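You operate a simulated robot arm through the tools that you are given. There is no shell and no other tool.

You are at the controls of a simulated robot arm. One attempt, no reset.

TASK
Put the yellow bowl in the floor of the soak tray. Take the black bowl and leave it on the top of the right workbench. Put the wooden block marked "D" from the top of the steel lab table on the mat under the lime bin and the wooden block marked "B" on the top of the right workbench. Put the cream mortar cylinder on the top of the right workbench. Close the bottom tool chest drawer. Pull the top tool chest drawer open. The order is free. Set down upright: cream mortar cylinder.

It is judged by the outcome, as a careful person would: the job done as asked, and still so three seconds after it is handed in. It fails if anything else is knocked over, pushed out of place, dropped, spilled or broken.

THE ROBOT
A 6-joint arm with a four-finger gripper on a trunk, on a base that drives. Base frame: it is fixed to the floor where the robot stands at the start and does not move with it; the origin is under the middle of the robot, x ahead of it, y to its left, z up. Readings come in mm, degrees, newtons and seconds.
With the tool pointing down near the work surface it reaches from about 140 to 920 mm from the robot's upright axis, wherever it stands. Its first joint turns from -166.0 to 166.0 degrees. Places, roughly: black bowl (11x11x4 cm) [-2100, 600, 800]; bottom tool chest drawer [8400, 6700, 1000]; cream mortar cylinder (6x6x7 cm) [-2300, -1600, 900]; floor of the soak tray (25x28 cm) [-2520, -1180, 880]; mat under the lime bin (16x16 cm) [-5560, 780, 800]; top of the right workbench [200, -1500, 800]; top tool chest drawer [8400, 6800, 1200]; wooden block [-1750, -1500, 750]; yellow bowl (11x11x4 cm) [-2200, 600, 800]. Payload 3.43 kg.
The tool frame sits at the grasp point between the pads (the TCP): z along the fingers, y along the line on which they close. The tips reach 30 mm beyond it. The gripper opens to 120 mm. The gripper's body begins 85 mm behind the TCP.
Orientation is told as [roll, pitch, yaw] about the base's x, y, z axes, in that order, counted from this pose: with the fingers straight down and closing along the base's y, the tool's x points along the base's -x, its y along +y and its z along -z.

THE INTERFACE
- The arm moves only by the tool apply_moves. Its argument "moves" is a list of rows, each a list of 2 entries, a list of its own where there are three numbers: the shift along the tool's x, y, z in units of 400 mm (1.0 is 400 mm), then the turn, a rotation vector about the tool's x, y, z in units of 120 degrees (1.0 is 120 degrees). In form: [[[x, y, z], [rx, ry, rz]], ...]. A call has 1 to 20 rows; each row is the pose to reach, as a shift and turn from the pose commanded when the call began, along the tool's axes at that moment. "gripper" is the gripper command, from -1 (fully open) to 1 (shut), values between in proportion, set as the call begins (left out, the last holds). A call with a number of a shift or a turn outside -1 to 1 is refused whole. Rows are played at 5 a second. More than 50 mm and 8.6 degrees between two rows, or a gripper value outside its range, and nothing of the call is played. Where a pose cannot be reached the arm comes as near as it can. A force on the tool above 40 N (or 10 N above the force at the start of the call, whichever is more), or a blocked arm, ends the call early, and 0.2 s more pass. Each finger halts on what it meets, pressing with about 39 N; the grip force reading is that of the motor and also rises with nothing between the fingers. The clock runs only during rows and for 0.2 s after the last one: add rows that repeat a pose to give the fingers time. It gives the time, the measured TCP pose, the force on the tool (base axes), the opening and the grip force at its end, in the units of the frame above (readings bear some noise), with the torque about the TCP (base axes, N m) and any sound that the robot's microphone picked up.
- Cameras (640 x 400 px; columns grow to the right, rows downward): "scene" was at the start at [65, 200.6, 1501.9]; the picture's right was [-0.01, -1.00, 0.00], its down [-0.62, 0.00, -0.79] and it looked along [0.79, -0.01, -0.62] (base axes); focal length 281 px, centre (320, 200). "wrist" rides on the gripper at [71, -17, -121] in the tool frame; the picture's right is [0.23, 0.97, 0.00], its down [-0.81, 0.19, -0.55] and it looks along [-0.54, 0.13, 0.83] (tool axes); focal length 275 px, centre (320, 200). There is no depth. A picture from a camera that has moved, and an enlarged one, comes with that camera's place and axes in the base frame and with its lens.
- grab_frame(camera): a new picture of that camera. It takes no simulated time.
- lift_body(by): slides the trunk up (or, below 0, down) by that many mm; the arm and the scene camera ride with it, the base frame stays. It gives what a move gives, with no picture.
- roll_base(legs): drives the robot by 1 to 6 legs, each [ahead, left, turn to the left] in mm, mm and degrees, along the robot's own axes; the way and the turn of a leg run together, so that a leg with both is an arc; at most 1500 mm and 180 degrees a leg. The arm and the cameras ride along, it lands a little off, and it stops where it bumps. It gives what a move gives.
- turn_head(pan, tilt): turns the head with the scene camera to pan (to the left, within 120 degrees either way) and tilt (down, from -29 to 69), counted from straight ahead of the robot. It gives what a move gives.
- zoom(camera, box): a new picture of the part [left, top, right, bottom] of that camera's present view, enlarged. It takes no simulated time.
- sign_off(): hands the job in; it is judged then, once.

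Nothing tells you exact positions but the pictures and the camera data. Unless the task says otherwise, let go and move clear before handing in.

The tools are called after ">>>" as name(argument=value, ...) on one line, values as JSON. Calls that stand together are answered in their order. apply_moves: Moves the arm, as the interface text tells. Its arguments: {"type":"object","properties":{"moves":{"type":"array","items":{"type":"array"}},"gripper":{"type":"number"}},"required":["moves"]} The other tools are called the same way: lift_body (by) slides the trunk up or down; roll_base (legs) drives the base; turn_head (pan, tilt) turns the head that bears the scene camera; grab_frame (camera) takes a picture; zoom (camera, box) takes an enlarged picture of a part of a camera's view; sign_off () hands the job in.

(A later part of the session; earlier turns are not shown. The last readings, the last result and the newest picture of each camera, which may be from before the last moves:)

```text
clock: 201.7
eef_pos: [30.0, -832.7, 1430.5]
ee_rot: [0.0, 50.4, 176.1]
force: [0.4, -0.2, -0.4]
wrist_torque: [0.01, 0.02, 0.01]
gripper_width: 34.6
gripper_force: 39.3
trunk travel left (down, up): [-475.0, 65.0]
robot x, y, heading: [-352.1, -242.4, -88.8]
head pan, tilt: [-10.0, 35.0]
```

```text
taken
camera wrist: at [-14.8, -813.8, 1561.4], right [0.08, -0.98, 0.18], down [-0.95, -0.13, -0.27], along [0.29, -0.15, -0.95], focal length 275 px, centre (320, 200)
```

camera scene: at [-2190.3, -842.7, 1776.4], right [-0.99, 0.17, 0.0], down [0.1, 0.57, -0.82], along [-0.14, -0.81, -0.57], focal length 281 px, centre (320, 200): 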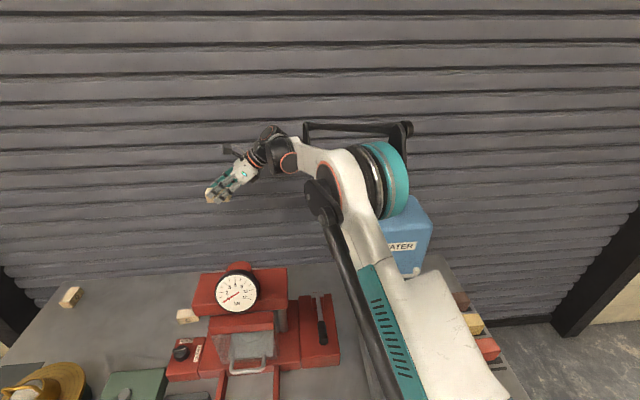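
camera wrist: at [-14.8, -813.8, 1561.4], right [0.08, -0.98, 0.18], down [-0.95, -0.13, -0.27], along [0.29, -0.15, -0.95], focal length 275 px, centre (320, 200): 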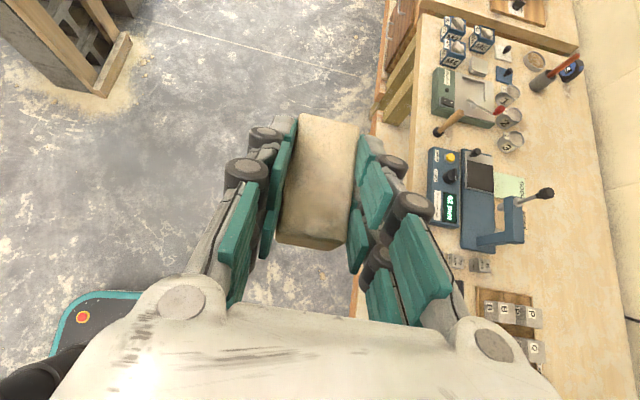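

Driving up to the workbench with block B.

>>> roll_base(legs=[[500, 0, -1.2]])

>>> roll_base(legs=[[120, 0, 0]])

>>> grab_frame(camera="wrist")

```text
clock: 204.6
eef_pos: [19.0, -1341.3, 1429.3]
ee_rot: [0.0, 50.5, 174.7]
force: [-0.2, -1.0, -0.8]
wrist_torque: [0.05, 0.01, 0.03]
gripper_width: 34.8
gripper_force: 39.2
trunk travel left (down, up): [-475.0, 65.0]
robot x, y, heading: [-348.5, -741.1, -90.3]
head pan, tilt: [-10.0, 35.0]
```

```text
clock: 205.8
eef_pos: [17.2, -1460.2, 1429.5]
ee_rot: [0.0, 50.3, 174.4]
force: [0.2, -1.6, -1.1]
wrist_torque: [0.07, -0.04, 0.11]
gripper_width: 34.8
gripper_force: 38.8
trunk travel left (down, up): [-475.0, 65.0]
robot x, y, heading: [-341.3, -857.8, -90.4]
head pan, tilt: [-10.0, 35.0]
```

```text
taken
camera wrist: at [-28.1, -1440.2, 1560.5], right [0.05, -0.98, 0.18], down [-0.96, -0.1, -0.27], along [0.29, -0.15, -0.95], focal length 275 px, centre (320, 200)
```

wrist: 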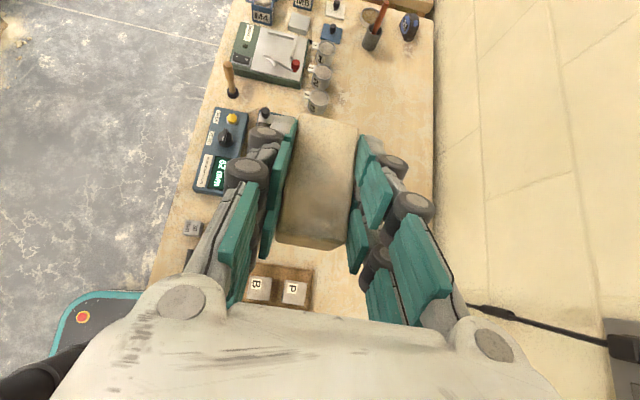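

>>> apply_moves(moves=[[[0.011, 0.109, 0.013], [0, 0, 0]], [[0.022, 0.218, 0.026], [0, 0, 0]], [[0.033, 0.326, 0.04], [0, 0, 0]], [[0.044, 0.435, 0.053], [0, 0, 0]], [[0.055, 0.544, 0.066], [0, 0, 0]], [[0.055, 0.544, 0.066], [0, 0, 0]]])

>>> lift_body(by=-330)

>>> grab_frame(camera="wrist")

>>> grab_frame(camera="scene")

```text
clock: 207.2
eef_pos: [30.3, -1679.2, 1432.4]
ee_rot: [0.2, 50.4, 174.7]
force: [0.6, 1.4, -0.3]
wrist_torque: [-0.06, 0.01, -0.04]
gripper_width: 35.0
gripper_force: 39.1
trunk travel left (down, up): [-475.0, 65.0]
robot x, y, heading: [-345.5, -859.7, -90.6]
head pan, tilt: [-10.0, 35.0]
```

```text
clock: 210.5
eef_pos: [30.8, -1679.7, 1100.1]
ee_rot: [0.1, 50.3, 174.5]
force: [0.2, -0.7, -0.5]
wrist_torque: [0.0, 0.01, 0.04]
gripper_width: 35.2
gripper_force: 39.2
trunk travel left (down, up): [-145.0, 395.0]
robot x, y, heading: [-347.4, -859.3, -90.3]
head pan, tilt: [-10.0, 35.0]
```

```text
taken
camera wrist: at [-14.2, -1658.8, 1231.8], right [0.05, -0.98, 0.18], down [-0.96, -0.1, -0.27], along [0.29, -0.16, -0.95], focal length 275 px, centre (320, 200)
```

wrist: 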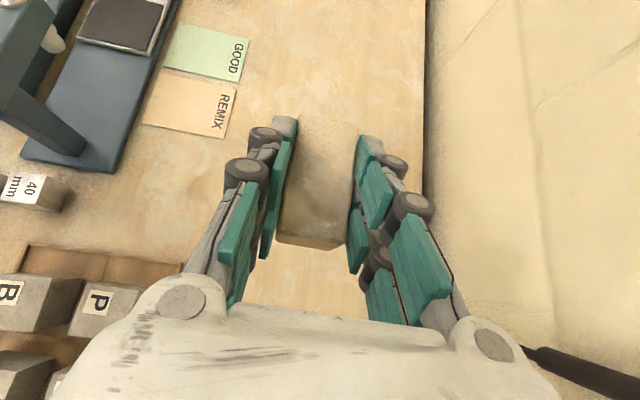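

```text
taken
camera scene: at [-162.2, -924.2, 1576.6], right [-0.98, 0.18, 0.0], down [0.1, 0.56, -0.82], along [-0.15, -0.81, -0.57], focal length 281 px, centre (320, 200)
```

scene: 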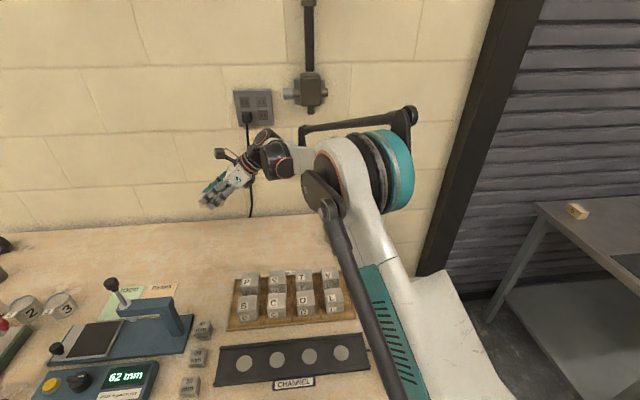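

>>> apply_moves(moves=[[[-0.077, 0, 0.064], [0, 0, 0]], [[-0.154, 0, 0.128], [0, 0, 0]], [[-0.231, 0, 0.192], [0, 0, 0]], [[-0.308, 0, 0.256], [0, 0, 0]], [[-0.375, 0, 0.3115], [0, 0, 0]], [[-0.375, 0, 0.3115], [0, 0, 0]]])

>>> grab_frame(camera="wrist")

>>> zoom(camera="scene", box=[160, 180, 340, 290])

```text
clock: 211.9
eef_pos: [31.0, -1679.2, 902.7]
ee_rot: [0.0, 50.4, 174.4]
force: [-0.2, -0.9, 0.1]
wrist_torque: [0.0, -0.01, 0.04]
gripper_width: 34.9
gripper_force: 38.3
trunk travel left (down, up): [-145.0, 395.0]
robot x, y, heading: [-346.5, -858.6, -90.5]
head pan, tilt: [-10.0, 35.0]
```

```text
taken
camera wrist: at [-13.3, -1659.0, 1034.3], right [0.05, -0.98, 0.18], down [-0.96, -0.1, -0.27], along [0.29, -0.16, -0.95], focal length 275 px, centre (320, 200)
```

wrist: 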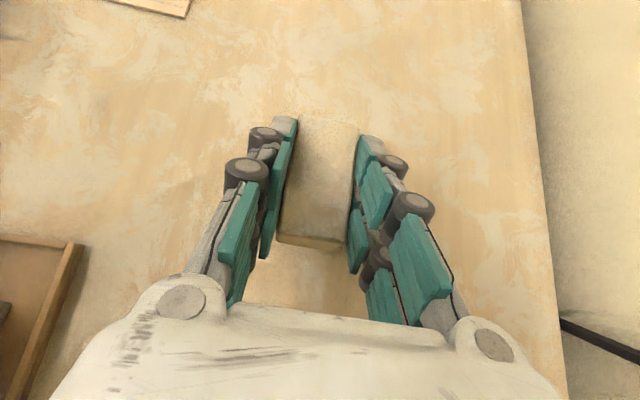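

```text
3.56 times, centred on (250, 235) of scene
camera zoom: at [-162.1, -924.7, 1576.6], right [-0.98, 0.18, 0.0], down [0.1, 0.56, -0.82], along [-0.15, -0.81, -0.57], focal length 999 px, centre (569, 76)
```

zoom: 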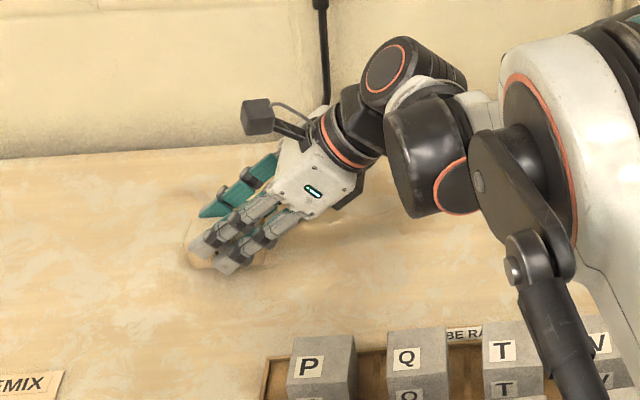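

>>> apply_moves(moves=[[[-0.0077, 0, 0.0064], [0, 0, 0]], [[-0.0154, 0, 0.0128], [0, 0, 0]], [[-0.0192, 0, 0.016], [0, 0, 0]], [[-0.0192, 0, 0.016], [0, 0, 0]]])

>>> zoom(camera="scene", box=[190, 210, 280, 270])

```text
clock: 212.9
eef_pos: [31.0, -1678.6, 894.5]
ee_rot: [0.0, 50.4, 174.5]
force: [0.0, -0.5, -0.5]
wrist_torque: [-0.03, 0.02, 0.04]
gripper_width: 35.0
gripper_force: 39.0
trunk travel left (down, up): [-145.0, 395.0]
robot x, y, heading: [-344.8, -855.6, -90.4]
head pan, tilt: [-10.0, 35.0]
```

```text
6.67 times, centred on (235, 240) of scene
camera zoom: at [-162.2, -924.3, 1576.5], right [-0.98, 0.18, 0.0], down [0.1, 0.56, -0.82], along [-0.15, -0.81, -0.57], focal length 1873 px, centre (887, -67)
```

zoom: 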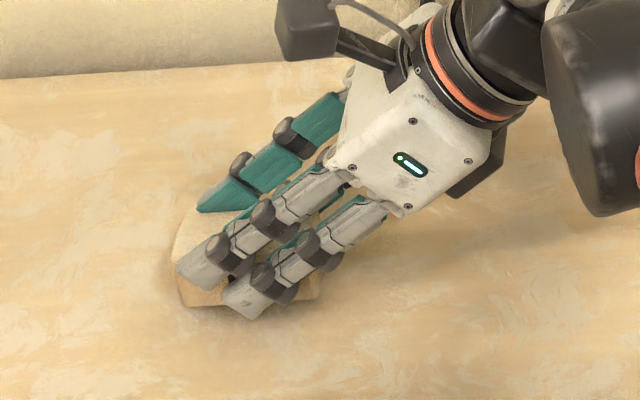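

>>> apply_moves(moves=[[[-0.0058, 0, 0.0048], [0, 0, 0]], [[-0.0106, 0, 0.0088], [0, 0, 0]], [[-0.0106, 0, 0.0088], [0, 0, 0]]])

```text
clock: 213.7
eef_pos: [31.1, -1680.0, 888.4]
ee_rot: [0.1, 50.3, 174.5]
force: [1.0, -0.4, -0.8]
wrist_torque: [0.04, -0.01, 0.02]
gripper_width: 34.8
gripper_force: 39.3
trunk travel left (down, up): [-145.0, 395.0]
robot x, y, heading: [-345.6, -855.2, -90.3]
head pan, tilt: [-10.0, 35.0]
```

>>> apply_moves(moves=[[[-0.0029, 0, 0.0024], [0, 0, 0]], [[-0.0048, 0, 0.004], [0, 0, 0]], [[-0.0048, 0, 0.004], [0, 0, 0]]])

>>> zoom(camera="scene", box=[190, 210, 280, 270])

```text
clock: 214.5
eef_pos: [32.2, -1679.7, 887.8]
ee_rot: [0.1, 50.4, 174.5]
force: [-1.2, 0.8, 3.8]
wrist_torque: [0.06, -0.08, 0.01]
gripper_width: 34.9
gripper_force: 38.5
trunk travel left (down, up): [-145.0, 395.0]
robot x, y, heading: [-344.2, -857.7, -90.2]
head pan, tilt: [-10.0, 35.0]
```

```text
6.67 times, centred on (235, 240) of scene
camera zoom: at [-162.6, -923.8, 1576.7], right [-0.98, 0.18, 0.0], down [0.1, 0.56, -0.82], along [-0.15, -0.81, -0.57], focal length 1873 px, centre (887, -67)
```

zoom: 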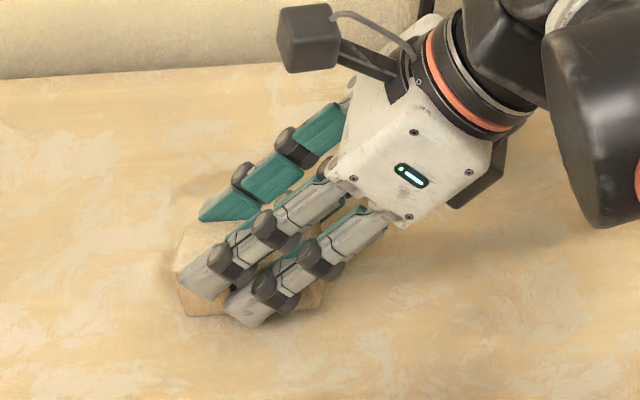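

>>> apply_moves(moves=[[[0.002, 0, -0.0016], [0, 0, 0]], [[0.006, 0, -0.005], [0, 0, 0]], [[0.01, 0, -0.0084], [0, 0, 0]], [[0.01, 0, -0.0084], [0, 0, 0]]], gripper=-0.2)

>>> grab_frame(camera="wrist")

>>> zoom(camera="scene", box=[190, 210, 280, 270])

```text
clock: 215.5
eef_pos: [31.1, -1679.0, 893.7]
ee_rot: [0.1, 50.4, 174.4]
force: [-0.9, -0.3, 0.2]
wrist_torque: [0.01, 0.03, -0.01]
gripper_width: 72.0
gripper_force: 0.0
trunk travel left (down, up): [-145.0, 395.0]
robot x, y, heading: [-344.5, -856.5, -90.6]
head pan, tilt: [-10.0, 35.0]
```

```text
taken
camera wrist: at [-13.5, -1659.0, 1023.6], right [0.05, -0.98, 0.18], down [-0.96, -0.1, -0.27], along [0.29, -0.16, -0.95], focal length 275 px, centre (320, 200)
```

wrist: 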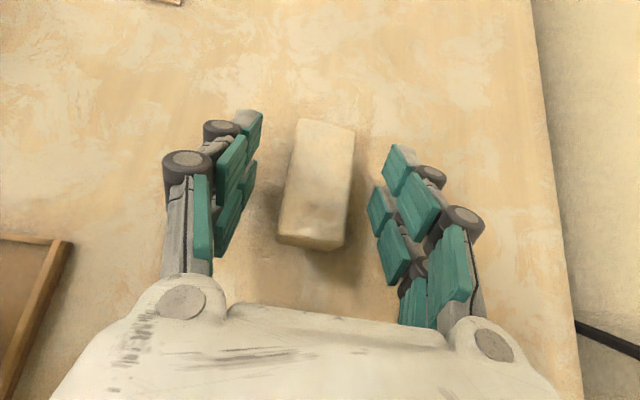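

```text
6.67 times, centred on (235, 240) of scene
camera zoom: at [-162.2, -924.3, 1576.6], right [-0.98, 0.18, 0.0], down [0.1, 0.56, -0.82], along [-0.15, -0.81, -0.57], focal length 1873 px, centre (887, -67)
```

zoom: 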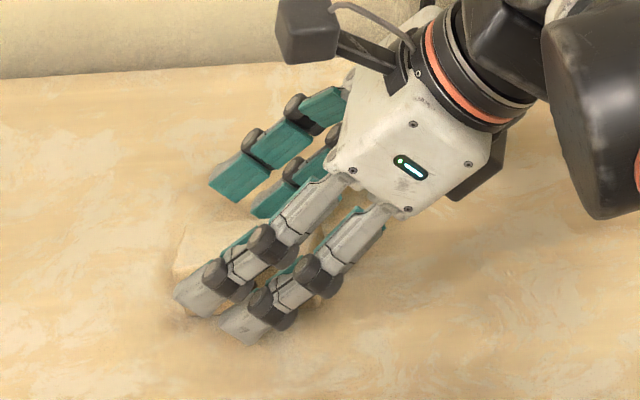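

Block B rests on the bench. Lifting away.

>>> apply_moves(moves=[[[0.038, 0, -0.032], [0, 0, 0]], [[0.115, 0, -0.096], [0, 0, 0]], [[0.19, 0, -0.16], [0, 0, 0]], [[0.27, 0, -0.224], [0, 0, 0]], [[0.345, 0, -0.288], [0, 0, 0]], [[0.42, 0, -0.35], [0, 0, 0]], [[0.42, 0, -0.35], [0, 0, 0]]])

>>> lift_body(by=200)

>>> grab_frame(camera="wrist")

>>> grab_frame(camera="scene")

```text
clock: 217.1
eef_pos: [32.3, -1678.9, 1110.0]
ee_rot: [0.2, 50.5, 174.4]
force: [-0.4, -0.6, -0.8]
wrist_torque: [0.01, 0.01, 0.02]
gripper_width: 72.0
gripper_force: 0.0
trunk travel left (down, up): [-145.0, 395.0]
robot x, y, heading: [-346.8, -856.2, -90.4]
head pan, tilt: [-10.0, 35.0]
```

```text
clock: 219.2
eef_pos: [31.6, -1680.2, 1309.8]
ee_rot: [0.0, 50.4, 174.4]
force: [1.1, 1.2, 0.3]
wrist_torque: [0.0, 0.01, 0.0]
gripper_width: 71.8
gripper_force: 0.2
trunk travel left (down, up): [-345.0, 195.0]
robot x, y, heading: [-345.1, -856.6, -90.5]
head pan, tilt: [-10.0, 35.0]
```

```text
taken
camera wrist: at [-12.2, -1659.1, 1440.8], right [0.05, -0.98, 0.18], down [-0.96, -0.1, -0.27], along [0.29, -0.16, -0.95], focal length 275 px, centre (320, 200)
```

wrist: 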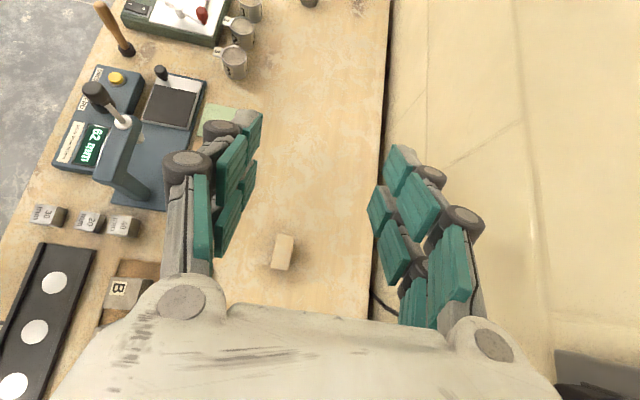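

```text
taken
camera scene: at [-162.1, -924.5, 1776.4], right [-0.98, 0.18, 0.0], down [0.1, 0.56, -0.82], along [-0.15, -0.81, -0.57], focal length 281 px, centre (320, 200)
```

scene: 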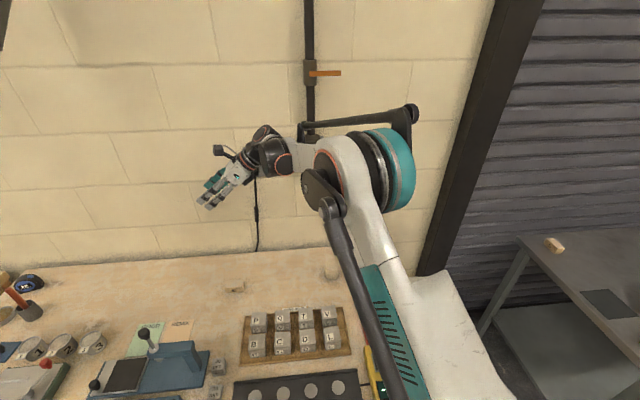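

>>> roll_base(legs=[[-600, 0, 0.5]])

>>> apply_moves(moves=[[[0, 0, 0], [0, -0.07, 0]], [[0, 0, 0], [0, -0.14, 0]], [[0, 0, 0], [0, -0.21, 0]], [[0, 0, 0], [0, -0.28, 0]], [[0, 0, 0], [0, -0.35, 0]], [[0, 0, 0], [0, -0.42, 0]], [[0, 0, 0], [0, -0.42, 0]]])

>>> apply_moves(moves=[[[0, 0, 0], [0, 0, -0.07]], [[0, 0, 0], [0, 0, -0.14]], [[0, 0, 0], [0, 0, -0.21]], [[0, 0, 0], [0, 0, -0.28]], [[0, 0, 0], [0, 0, -0.35]], [[0, 0, 0], [0, 0, -0.42]], [[0, 0, 0], [0, 0, -0.49]], [[0, 0, 0], [0, 0, -0.56]], [[0, 0, 0], [0, 0, -0.63]], [[0, 0, 0], [0, 0, -0.7]], [[0, 0, 0], [0, 0, -0.75]], [[0, 0, 0], [0, 0, -0.8]], [[0, 0, 0], [0, 0, -0.8]]])

```text
clock: 222.6
eef_pos: [40.5, -1075.4, 1309.5]
ee_rot: [0.1, 50.4, 174.9]
force: [0.7, 0.4, 0.3]
wrist_torque: [-0.03, 0.0, -0.04]
gripper_width: 71.9
gripper_force: 0.1
trunk travel left (down, up): [-345.0, 195.0]
robot x, y, heading: [-343.1, -257.3, -90.1]
head pan, tilt: [-10.0, 35.0]
```

```text
clock: 224.2
eef_pos: [36.2, -1075.0, 1308.1]
ee_rot: [0.2, 0.0, 174.8]
force: [0.1, -0.9, 0.5]
wrist_torque: [0.0, -0.02, 0.0]
gripper_width: 71.7
gripper_force: 0.0
trunk travel left (down, up): [-345.0, 195.0]
robot x, y, heading: [-345.3, -258.4, -89.8]
head pan, tilt: [-10.0, 35.0]
```

```text
clock: 227.0
eef_pos: [39.9, -1072.7, 1310.7]
ee_rot: [0.0, -0.1, -89.2]
force: [-0.3, 0.4, 0.5]
wrist_torque: [-0.02, 0.0, -0.01]
gripper_width: 72.0
gripper_force: 0.0
out of reach, approached as far as the arm can: row 6, 7, 10
trunk travel left (down, up): [-345.0, 195.0]
robot x, y, heading: [-345.4, -260.2, -90.0]
head pan, tilt: [-10.0, 35.0]
```

>>> apply_moves(moves=[[[0.078, -0.085, 0], [0, 0, 0]], [[0.156, -0.17, 0], [0, 0, 0]], [[0.234, -0.255, 0], [0, 0, 0]], [[0.312, -0.34, 0], [0, 0, 0]], [[0.39, -0.425, 0], [0, 0, 0]], [[0.468, -0.51, 0], [0, 0, 0]], [[0.546, -0.595, 0], [0, 0, 0]], [[0.624, -0.68, 0], [0, 0, 0]], [[0.702, -0.765, 0], [0, 0, 0]], [[0.78, -0.85, 0], [0, 0, 0]], [[0.78, -0.85, 0], [0, 0, 0]]])

>>> roll_base(legs=[[0, -1100, 0], [0, 0, -90]])

>>> turn_head(pan=0, tilt=30)

>>> grab_frame(camera="scene")

```text
clock: 229.4
eef_pos: [-307.2, -773.0, 1307.1]
ee_rot: [0.0, 0.1, -89.0]
force: [0.1, -0.7, 0.0]
wrist_torque: [0.01, 0.0, 0.02]
gripper_width: 72.0
gripper_force: 0.0
trunk travel left (down, up): [-345.0, 195.0]
robot x, y, heading: [-344.7, -254.5, -90.3]
head pan, tilt: [-10.0, 35.0]
```

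```text
clock: 238.8
eef_pos: [-1948.9, -320.3, 1307.5]
ee_rot: [0.1, 0.0, -176.9]
force: [0.4, -0.2, 0.4]
wrist_torque: [-0.01, -0.02, 0.01]
gripper_width: 71.9
gripper_force: 0.0
trunk travel left (down, up): [-345.0, 195.0]
robot x, y, heading: [-1438.9, -266.8, -177.7]
head pan, tilt: [-10.0, 35.0]
```

```text
clock: 239.5
eef_pos: [-1947.7, -321.0, 1307.7]
ee_rot: [0.0, 0.1, -176.9]
force: [-0.2, 0.0, -0.4]
wrist_torque: [0.02, -0.01, -0.01]
gripper_width: 72.2
gripper_force: 0.1
trunk travel left (down, up): [-345.0, 195.0]
robot x, y, heading: [-1437.0, -263.9, -177.9]
head pan, tilt: [0.0, 30.0]
```

```text
taken
camera scene: at [-1498.2, -465.6, 1784.3], right [-0.04, 1.0, 0.0], down [0.5, 0.02, -0.87], along [-0.86, -0.03, -0.5], focal length 281 px, centre (320, 200)
```

scene: 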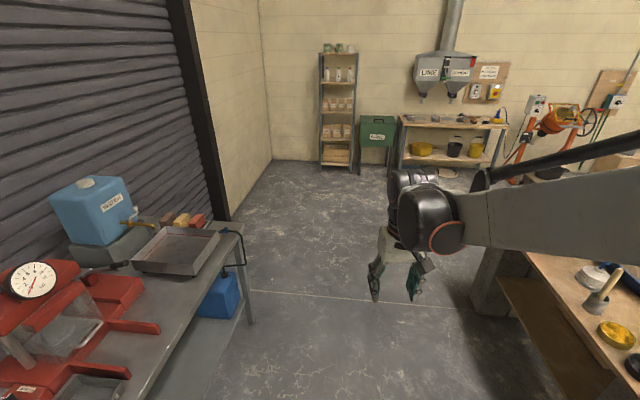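

The bowls' bench front edge is at about y≈565. I'll drive forward and turn to face it (+y).

>>> roll_base(legs=[[650, 0, 0], [0, 0, -92]])

>>> turn_head(pan=0, tilt=40)

>>> grab_frame(camera="scene")

>>> grab_frame(camera="wrist")

```text
clock: 247.1
eef_pos: [-2117.2, 225.6, 1306.3]
ee_rot: [-0.1, 0.1, 90.4]
force: [0.4, 0.0, -0.7]
wrist_torque: [0.02, 0.0, 0.0]
gripper_width: 72.0
gripper_force: 0.1
trunk travel left (down, up): [-345.0, 195.0]
robot x, y, heading: [-2082.5, -288.0, 89.7]
head pan, tilt: [0.0, 30.0]
```

```text
clock: 247.8
eef_pos: [-2116.2, 225.6, 1307.5]
ee_rot: [0.0, 0.0, 90.3]
force: [0.1, 0.0, 0.0]
wrist_torque: [0.02, 0.07, 0.02]
gripper_width: 71.8
gripper_force: 0.1
trunk travel left (down, up): [-345.0, 195.0]
robot x, y, heading: [-2083.0, -294.8, 89.6]
head pan, tilt: [0.0, 40.0]
```

```text
taken
camera scene: at [-2286.0, -223.3, 1769.1], right [1.0, -0.01, 0.0], down [0.0, -0.64, -0.77], along [0.01, 0.77, -0.64], focal length 281 px, centre (320, 200)
```

scene: 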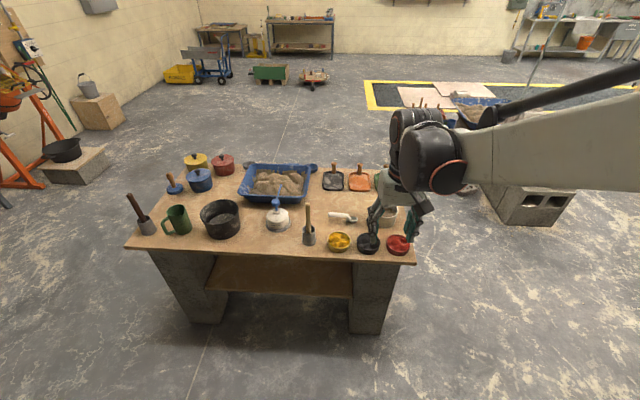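

```text
taken
camera wrist: at [-2098.8, 153.1, 1427.7], right [-0.97, -0.24, 0.0], down [-0.2, 0.81, 0.55], along [-0.13, 0.54, -0.83], focal length 275 px, centre (320, 200)
```

wrist: 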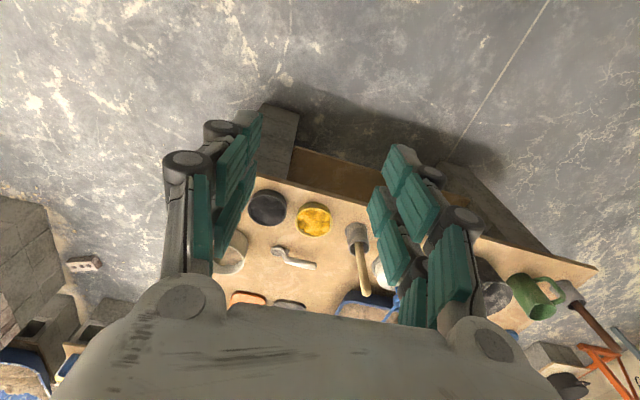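

>>> zoom(camera="scene", box=[290, 180, 430, 270])

>>> zoom(camera="wrist", box=[210, 140, 390, 310])

```text
4.44 times, centred on (360, 225) of scene
camera zoom: at [-2286.0, -223.3, 1769.1], right [1.0, -0.01, 0.0], down [0.0, -0.64, -0.77], along [0.01, 0.77, -0.64], focal length 1249 px, centre (142, 89)
```

zoom: 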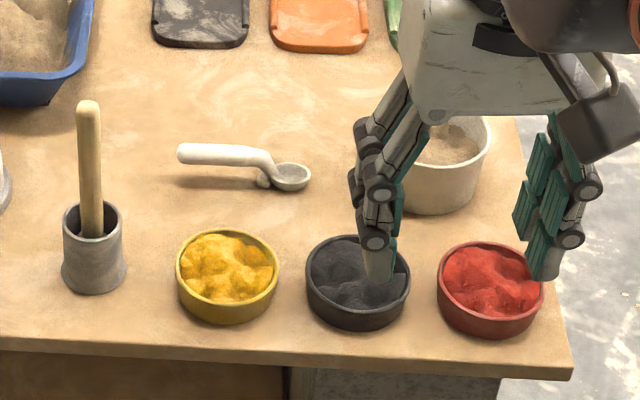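

```text
2.35 times, centred on (300, 225) of wrist
camera zoom: at [-2098.8, 153.1, 1427.7], right [-0.97, -0.24, 0.0], down [-0.2, 0.81, 0.55], along [-0.13, 0.54, -0.83], focal length 648 px, centre (367, 141)
```

zoom: 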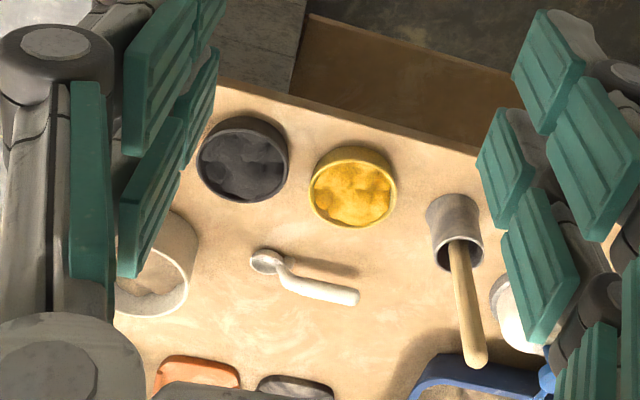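

The bowls (yellow ≈(-2190,602), black ≈(-2063,589), rim z≈847) are full of pigment, so I'll grasp them across the outside, front-to-back, keeping them level. Rotating the gripper 90° first.

>>> apply_moves(moves=[[[0, 0, 0], [0, 0, 0.068]], [[0, 0, 0], [0, 0, 0.136]], [[0, 0, 0], [0, 0, 0.204]], [[0, 0, 0], [0, 0, 0.272]], [[0, 0, 0], [0, 0, 0.34]], [[0, 0, 0], [0, 0, 0.408]], [[0, 0, 0], [0, 0, 0.476]], [[0, 0, 0], [0, 0, 0.544]], [[0, 0, 0], [0, 0, 0.612]], [[0, 0, 0], [0, 0, 0.68]], [[0, 0, 0], [0, 0, 0.75]], [[0, 0, 0], [0, 0, 0.75]]], gripper=-1)

>>> roll_base(legs=[[300, 0, 0.3]])

>>> grab_frame(camera="wrist")

>>> grab_frame(camera="scene")

```text
clock: 250.4
eef_pos: [-2116.7, 225.6, 1308.7]
ee_rot: [-0.1, 0.0, 0.4]
force: [-0.5, 0.6, 0.0]
wrist_torque: [0.0, 0.03, 0.0]
gripper_width: 120.2
gripper_force: 0.0
trunk travel left (down, up): [-345.0, 195.0]
robot x, y, heading: [-2083.0, -294.8, 89.7]
head pan, tilt: [0.0, 40.0]
```

```text
clock: 252.5
eef_pos: [-2120.5, 532.2, 1306.4]
ee_rot: [-0.1, 0.0, 0.7]
force: [-0.3, 0.3, 0.0]
wrist_torque: [-0.05, 0.0, -0.01]
gripper_width: 120.2
gripper_force: 0.0
trunk travel left (down, up): [-345.0, 195.0]
robot x, y, heading: [-2084.5, 12.2, 90.1]
head pan, tilt: [0.0, 40.0]
```

```text
taken
camera wrist: at [-2189.9, 513.4, 1427.0], right [-0.24, 0.97, 0.0], down [0.81, 0.2, 0.55], along [0.54, 0.14, -0.83], focal length 275 px, centre (320, 200)
```

wrist: 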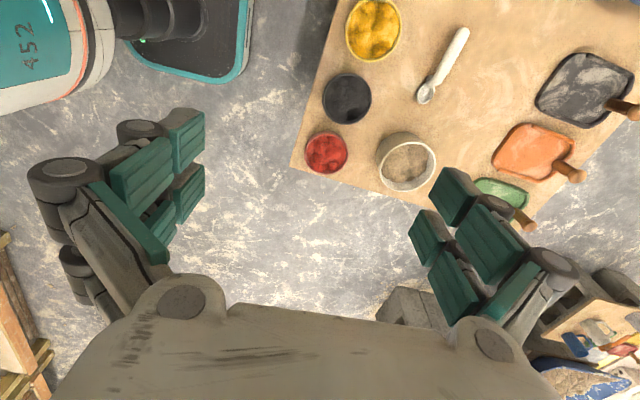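

```text
taken
camera scene: at [-2285.4, 82.0, 1768.9], right [1.0, 0.0, 0.0], down [0.0, -0.64, -0.77], along [0.0, 0.77, -0.64], focal length 281 px, centre (320, 200)
```

scene: 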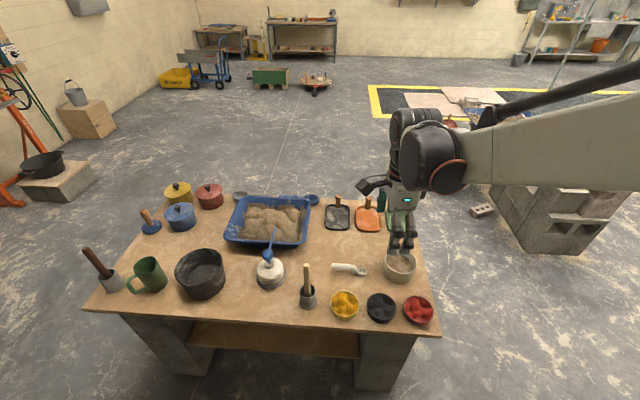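

>>> apply_moves(moves=[[[-0.064, 0.09, 0], [0, 0, 0]], [[-0.1275, 0.18, 0], [0, 0, 0]], [[-0.1275, 0.18, 0], [0, 0, 0]]])

>>> lift_body(by=-200)

>>> grab_frame(camera="wrist")

>>> grab_frame(camera="scene")

```text
clock: 253.3
eef_pos: [-2068.4, 602.8, 1309.2]
ee_rot: [0.1, 0.1, 0.8]
force: [0.2, -1.4, -0.3]
wrist_torque: [0.0, -0.04, -0.03]
gripper_width: 119.8
gripper_force: 0.0
trunk travel left (down, up): [-345.0, 195.0]
robot x, y, heading: [-2083.2, 15.6, 90.3]
head pan, tilt: [0.0, 40.0]
```

```text
clock: 255.4
eef_pos: [-2069.2, 603.9, 1107.9]
ee_rot: [0.1, 0.1, 0.8]
force: [0.4, 0.3, 0.3]
wrist_torque: [0.02, 0.03, 0.01]
gripper_width: 119.8
gripper_force: 0.1
trunk travel left (down, up): [-145.0, 395.0]
robot x, y, heading: [-2084.4, 12.8, 90.2]
head pan, tilt: [0.0, 40.0]
```

```text
taken
camera wrist: at [-2139.5, 584.8, 1228.4], right [-0.24, 0.97, 0.0], down [0.81, 0.2, 0.55], along [0.54, 0.14, -0.83], focal length 275 px, centre (320, 200)
```

wrist: 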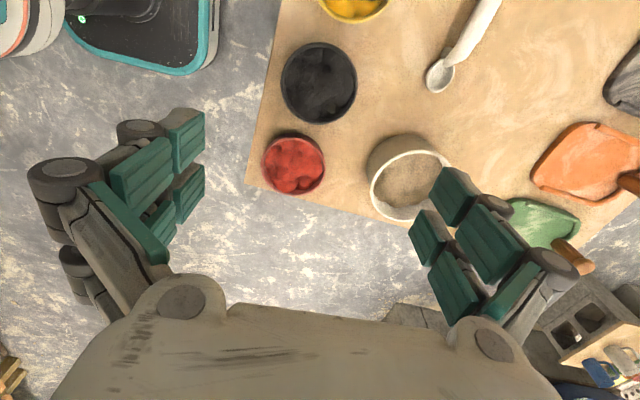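

```text
taken
camera scene: at [-2285.4, 80.5, 1569.1], right [1.0, 0.0, 0.0], down [0.0, -0.64, -0.77], along [0.0, 0.77, -0.64], focal length 281 px, centre (320, 200)
```

scene: 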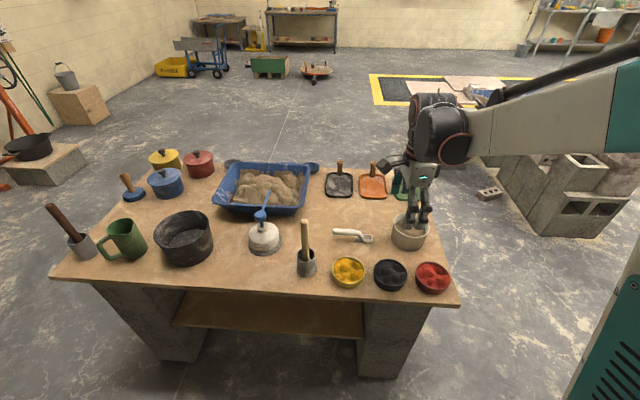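

>>> apply_moves(moves=[[[0, 0, 0.11], [0, 0, 0]], [[0, 0, 0.22], [0, 0, 0]], [[0, 0, 0.33], [0, 0, 0]], [[0, 0, 0.43], [0, 0, 0]], [[0, 0, 0.5], [0, 0, 0]], [[0, 0, 0.5], [0, 0, 0]]])

>>> grab_frame(camera="wrist")

>>> zoom(camera="scene", box=[320, 180, 480, 300])

```text
clock: 256.8
eef_pos: [-2067.8, 603.3, 906.6]
ee_rot: [0.0, -0.1, 0.8]
force: [0.7, 0.4, 0.2]
wrist_torque: [-0.03, -0.05, 0.02]
gripper_width: 120.1
gripper_force: 0.0
trunk travel left (down, up): [-145.0, 395.0]
robot x, y, heading: [-2080.6, 11.8, 90.3]
head pan, tilt: [0.0, 40.0]
```

```text
taken
camera wrist: at [-2138.4, 584.3, 1027.4], right [-0.24, 0.97, 0.0], down [0.81, 0.2, 0.55], along [0.54, 0.14, -0.83], focal length 275 px, centre (320, 200)
```

wrist: 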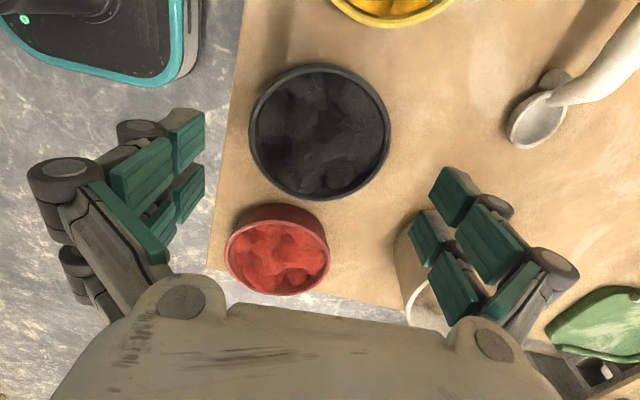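

```text
3.33 times, centred on (400, 240) of scene
camera zoom: at [-2285.4, 80.7, 1569.0], right [1.0, 0.0, 0.0], down [0.0, -0.64, -0.77], along [0.0, 0.77, -0.64], focal length 936 px, centre (53, 67)
```

zoom: 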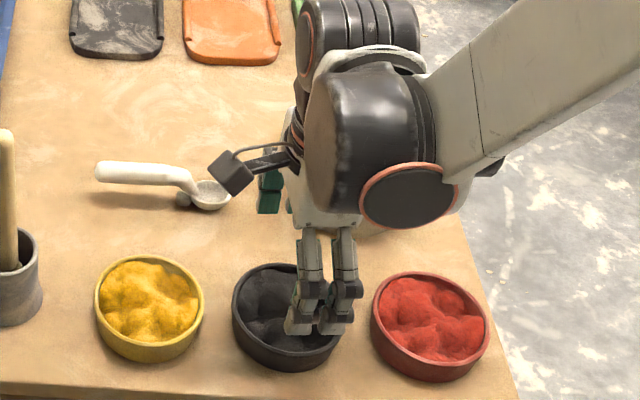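

>>> apply_moves(moves=[[[0.0125, -0.004, 0.05], [0, 0, 0]], [[0.0125, -0.004, 0.1], [0, 0, 0]], [[0.0125, -0.004, 0.14], [0, 0, 0]], [[0.0125, -0.004, 0.16], [0, 0, 0]], [[0.0125, -0.004, 0.16], [0, 0, 0]]])

>>> grab_frame(camera="wrist")

>>> zoom(camera="scene", box=[320, 180, 480, 300])

```text
clock: 258.0
eef_pos: [-2074.1, 601.8, 844.2]
ee_rot: [0.1, -0.1, 0.7]
force: [0.5, 0.4, -0.3]
wrist_torque: [0.0, -0.02, 0.04]
gripper_width: 120.1
gripper_force: 0.0
trunk travel left (down, up): [-145.0, 395.0]
robot x, y, heading: [-2080.5, 17.5, 89.8]
head pan, tilt: [0.0, 40.0]
```

```text
taken
camera wrist: at [-2145.4, 583.3, 963.7], right [-0.24, 0.97, 0.0], down [0.81, 0.2, 0.55], along [0.54, 0.14, -0.83], focal length 275 px, centre (320, 200)
```

wrist: 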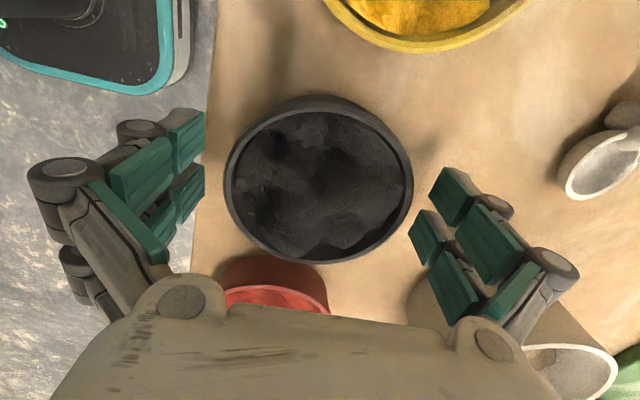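

```text
3.33 times, centred on (400, 240) of scene
camera zoom: at [-2285.4, 80.7, 1569.0], right [1.0, 0.0, 0.0], down [0.0, -0.64, -0.77], along [0.0, 0.77, -0.64], focal length 936 px, centre (53, 67)
```

zoom: 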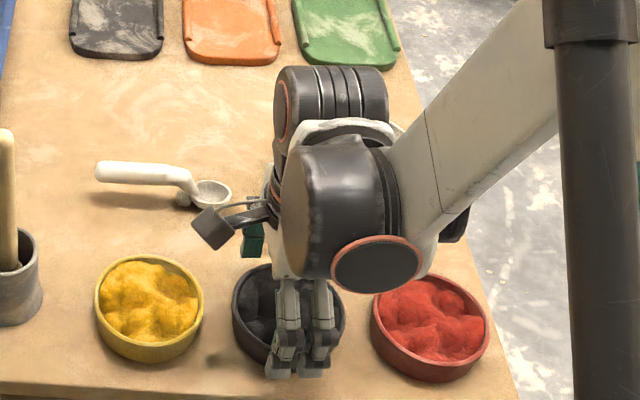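

>>> apply_moves(moves=[[[0, 0, 0.01], [0, 0, 0]], [[0, 0, 0.01], [0, 0, 0]]])

>>> apply_moves(moves=[[[0, 0, 0], [0, 0, 0]], [[0, 0, 0], [0, 0, 0]], [[0, 0, 0], [0, 0, 0]]], gripper=1)

>>> grab_frame(camera="wrist")

```text
clock: 258.6
eef_pos: [-2074.9, 601.0, 840.2]
ee_rot: [0.0, 0.0, 0.8]
force: [0.1, -0.3, 0.3]
wrist_torque: [-0.02, 0.0, -0.01]
gripper_width: 120.1
gripper_force: 0.1
trunk travel left (down, up): [-145.0, 395.0]
robot x, y, heading: [-2085.3, 14.3, 90.0]
head pan, tilt: [0.0, 40.0]
```

```text
clock: 259.4
eef_pos: [-2075.3, 602.2, 839.7]
ee_rot: [0.0, 0.1, 0.7]
force: [-0.1, 6.3, 14.0]
wrist_torque: [0.81, 0.15, -0.05]
gripper_width: 106.0
gripper_force: 39.5
trunk travel left (down, up): [-145.0, 395.0]
robot x, y, heading: [-2082.1, 19.1, 90.0]
head pan, tilt: [0.0, 40.0]
```

```text
taken
camera wrist: at [-2145.3, 582.8, 960.3], right [-0.24, 0.97, 0.0], down [0.81, 0.2, 0.55], along [0.54, 0.14, -0.83], focal length 275 px, centre (320, 200)
```

wrist: 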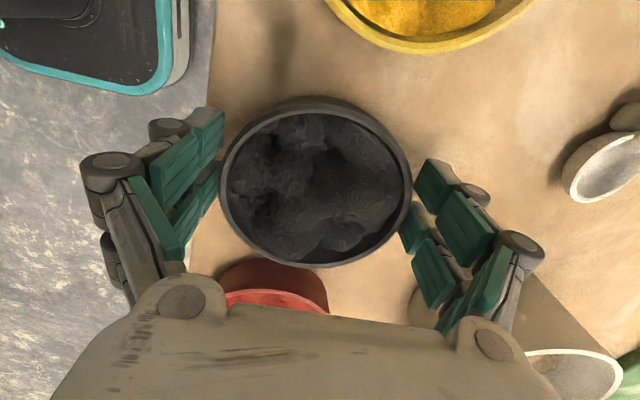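

>>> apply_moves(moves=[[[0, 0, -0.012], [0, 0, 0]], [[0, 0, -0.025], [0, 0, 0]], [[0, 0, -0.05], [0, 0, 0]], [[0, 0, -0.075], [0, 0, 0]], [[0, 0, -0.1], [0, 0, 0]], [[0, 0, -0.1], [0, 0, 0]]])

>>> grab_frame(camera="wrist")

>>> zoom(camera="scene", box=[320, 180, 480, 300])

```text
clock: 260.8
eef_pos: [-2074.7, 602.6, 877.9]
ee_rot: [0.0, -0.1, 0.8]
force: [0.8, 0.4, -3.0]
wrist_torque: [-0.02, 0.06, 0.0]
gripper_width: 105.6
gripper_force: 39.3
trunk travel left (down, up): [-145.0, 395.0]
robot x, y, heading: [-2083.2, 14.7, 90.1]
head pan, tilt: [0.0, 40.0]
```

```text
taken
camera wrist: at [-2144.4, 583.6, 1000.0], right [-0.24, 0.97, 0.0], down [0.81, 0.2, 0.55], along [0.54, 0.14, -0.83], focal length 275 px, centre (320, 200)
```

wrist: 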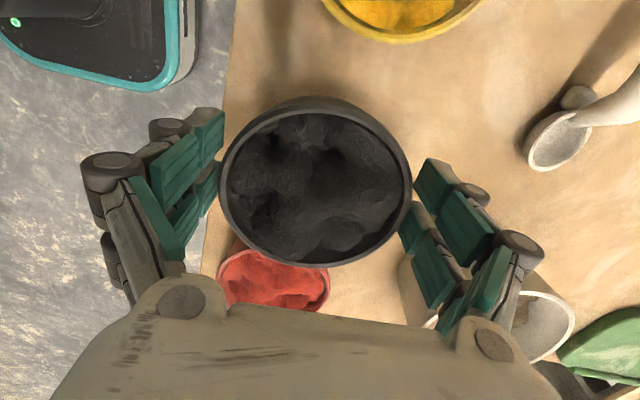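

```text
3.33 times, centred on (400, 240) of scene
camera zoom: at [-2285.4, 80.8, 1569.0], right [1.0, 0.0, 0.0], down [0.0, -0.64, -0.77], along [0.0, 0.77, -0.64], focal length 936 px, centre (53, 67)
```

zoom: 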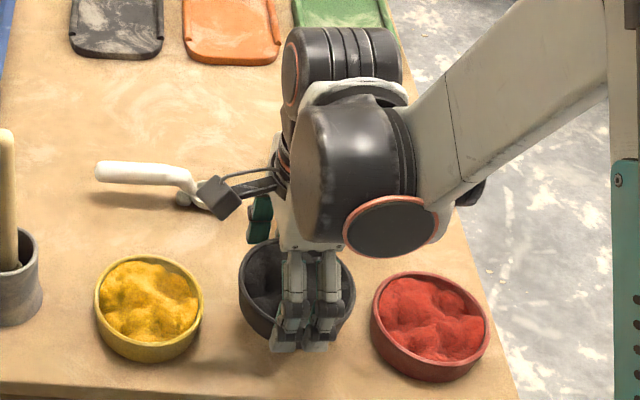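

Black bowl lifted level. Raising it and driving back, around to the right workbench.

>>> apply_moves(moves=[[[0, 0, -0.1], [0, 0, 0]], [[0, 0, -0.2], [0, 0, 0]], [[0, 0, -0.3], [0, 0, 0]], [[0, 0, -0.4], [0, 0, 0]], [[0, 0, -0.5], [0, 0, 0]], [[0, 0, -0.6], [0, 0, 0]], [[0, 0, -0.6], [0, 0, 0]]])

>>> roll_base(legs=[[-285, 0, 0], [0, 1, 0]])

>>> roll_base(legs=[[0, -1150, 0], [0, 0, -180]])

>>> grab_frame(camera="wrist")

>>> grab_frame(camera="scene")

```text
clock: 262.4
eef_pos: [-2073.8, 601.0, 1121.3]
ee_rot: [0.0, 0.0, 0.8]
force: [-0.3, 0.1, -3.2]
wrist_torque: [0.01, 0.05, 0.03]
gripper_width: 105.3
gripper_force: 39.1
trunk travel left (down, up): [-145.0, 395.0]
robot x, y, heading: [-2082.4, 18.4, 90.0]
head pan, tilt: [0.0, 40.0]
```

```text
clock: 264.7
eef_pos: [-2075.4, 314.9, 1121.1]
ee_rot: [0.0, 0.1, 0.8]
force: [-0.6, -0.3, -3.7]
wrist_torque: [0.01, 0.04, 0.0]
gripper_width: 105.4
gripper_force: 38.9
trunk travel left (down, up): [-145.0, 395.0]
robot x, y, heading: [-2084.8, -271.3, 90.2]
head pan, tilt: [0.0, 40.0]
```

```text
clock: 278.1
eef_pos: [-946.8, -846.0, 1120.0]
ee_rot: [-0.1, 0.0, 178.4]
force: [0.2, -0.3, -4.5]
wrist_torque: [-0.04, -0.05, -0.04]
gripper_width: 105.1
gripper_force: 38.9
trunk travel left (down, up): [-145.0, 395.0]
robot x, y, heading: [-913.5, -260.0, -92.6]
head pan, tilt: [0.0, 40.0]
```

```text
taken
camera wrist: at [-873.6, -832.0, 1241.0], right [0.2, -0.98, 0.0], down [-0.82, -0.17, 0.55], along [-0.54, -0.11, -0.83], focal length 275 px, centre (320, 200)
```

wrist: 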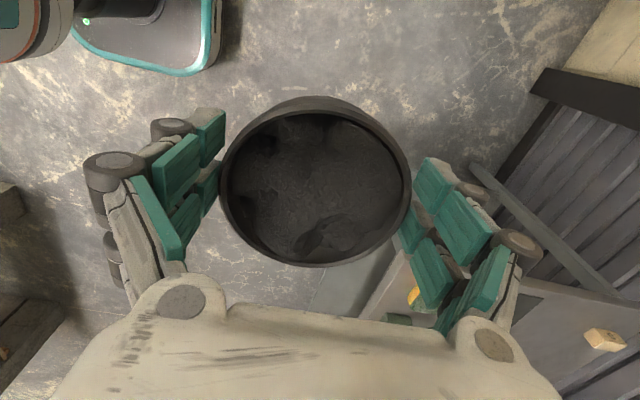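

```text
taken
camera scene: at [-716.0, -334.2, 1569.0], right [-1.0, 0.04, 0.0], down [0.03, 0.64, -0.77], along [-0.03, -0.77, -0.64], focal length 281 px, centre (320, 200)
```

scene: 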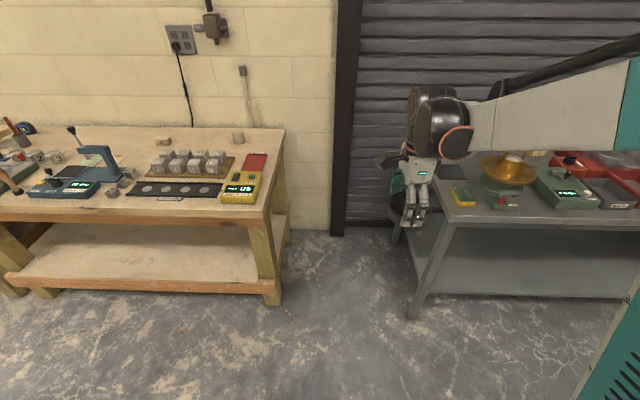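

>>> roll_base(legs=[[0, 0, 2.6], [0, 750, 0]])

>>> roll_base(legs=[[590, 0, 0]])

>>> turn_head(pan=-5, tilt=50)

>>> grab_frame(camera="scene")

```text
clock: 282.7
eef_pos: [-155.3, -841.8, 1122.2]
ee_rot: [0.0, 0.0, -178.7]
force: [0.2, -0.4, -3.1]
wrist_torque: [0.0, -0.06, 0.03]
gripper_width: 104.8
gripper_force: 38.5
trunk travel left (down, up): [-145.0, 395.0]
robot x, y, heading: [-148.9, -255.5, -89.6]
head pan, tilt: [0.0, 40.0]
```

```text
clock: 286.0
eef_pos: [-145.3, -1429.5, 1122.4]
ee_rot: [0.0, -0.1, -178.5]
force: [-0.4, -1.5, -3.5]
wrist_torque: [0.03, -0.02, -0.01]
gripper_width: 104.5
gripper_force: 39.2
trunk travel left (down, up): [-145.0, 395.0]
robot x, y, heading: [-143.5, -842.7, -89.2]
head pan, tilt: [0.0, 40.0]
```

```text
clock: 286.7
eef_pos: [-145.5, -1429.0, 1121.1]
ee_rot: [-0.1, 0.0, -178.4]
force: [0.3, 0.3, -4.0]
wrist_torque: [0.04, -0.02, 0.02]
gripper_width: 104.2
gripper_force: 39.1
trunk travel left (down, up): [-145.0, 395.0]
robot x, y, heading: [-143.5, -843.6, -89.1]
head pan, tilt: [-5.0, 50.0]
```

```text
taken
camera scene: at [49.0, -896.6, 1554.9], right [-1.0, 0.07, 0.0], down [0.06, 0.76, -0.64], along [-0.05, -0.64, -0.77], focal length 281 px, centre (320, 200)
```

scene: 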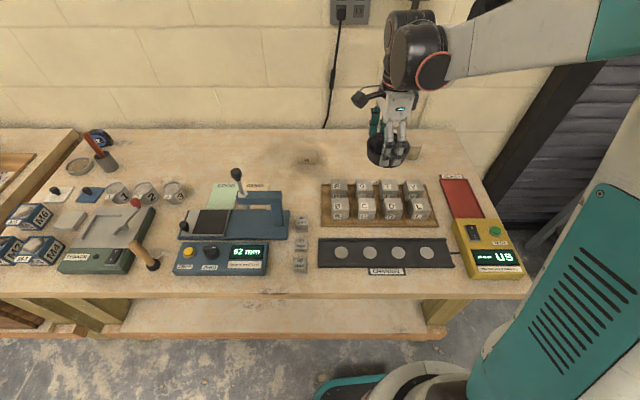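

>>> grab_frame(camera="wrist")

>>> zoom(camera="scene", box=[330, 80, 450, 190])

```text
taken
camera wrist: at [-73.5, -1410.9, 1241.0], right [0.26, -0.97, 0.0], down [-0.81, -0.21, 0.55], along [-0.53, -0.14, -0.83], focal length 275 px, centre (320, 200)
```

wrist: 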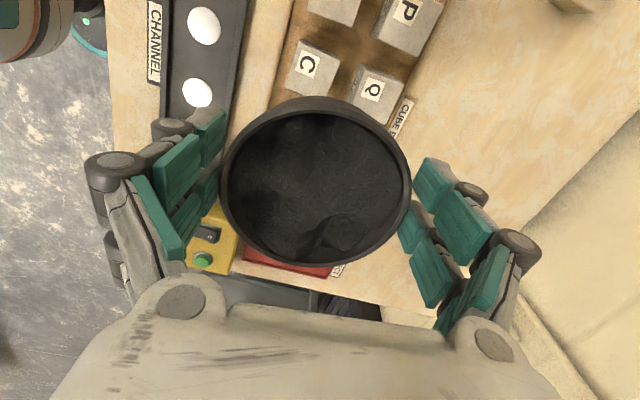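

```text
3.64 times, centred on (390, 135) of scene
camera zoom: at [49.0, -896.6, 1554.9], right [-1.0, 0.07, 0.0], down [0.06, 0.76, -0.64], along [-0.05, -0.64, -0.77], focal length 1022 px, centre (66, 436)
```

zoom: 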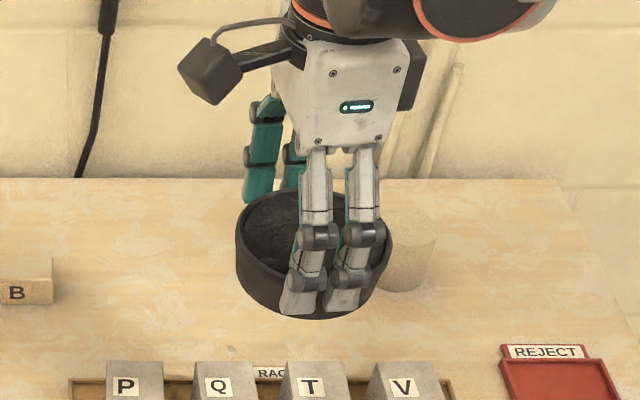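

>>> apply_moves(moves=[[[-0.008, 0.109, 0], [0, 0, 0]], [[-0.016, 0.217, 0], [0, 0, 0]], [[-0.024, 0.326, 0], [0, 0, 0]], [[-0.032, 0.434, 0], [0, 0, 0]], [[-0.04, 0.543, 0], [0, 0, 0]], [[-0.048, 0.651, 0], [0, 0, 0]], [[-0.048, 0.651, 0], [0, 0, 0]]])

>>> grab_frame(camera="wrist")

>>> grab_frame(camera="scene")

```text
clock: 288.3
eef_pos: [-154.8, -1690.5, 1118.7]
ee_rot: [0.0, 0.0, -178.5]
force: [-0.1, -0.5, -4.0]
wrist_torque: [0.03, -0.06, 0.0]
gripper_width: 104.7
gripper_force: 38.9
trunk travel left (down, up): [-145.0, 395.0]
robot x, y, heading: [-144.4, -846.8, -89.4]
head pan, tilt: [-5.0, 50.0]
```

```text
taken
camera wrist: at [-83.8, -1674.0, 1240.1], right [0.26, -0.97, 0.0], down [-0.81, -0.21, 0.55], along [-0.53, -0.14, -0.83], focal length 275 px, centre (320, 200)
```

wrist: 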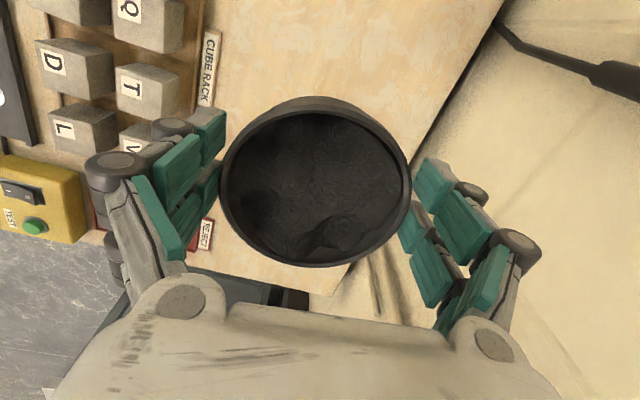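

```text
taken
camera scene: at [48.9, -897.1, 1554.9], right [-1.0, 0.07, 0.0], down [0.06, 0.76, -0.64], along [-0.05, -0.64, -0.77], focal length 281 px, centre (320, 200)
```

scene: 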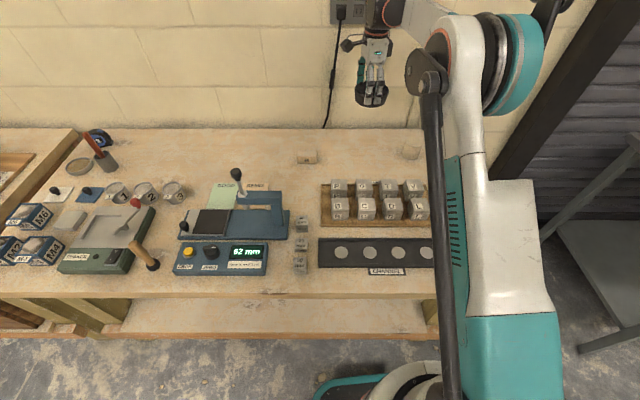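

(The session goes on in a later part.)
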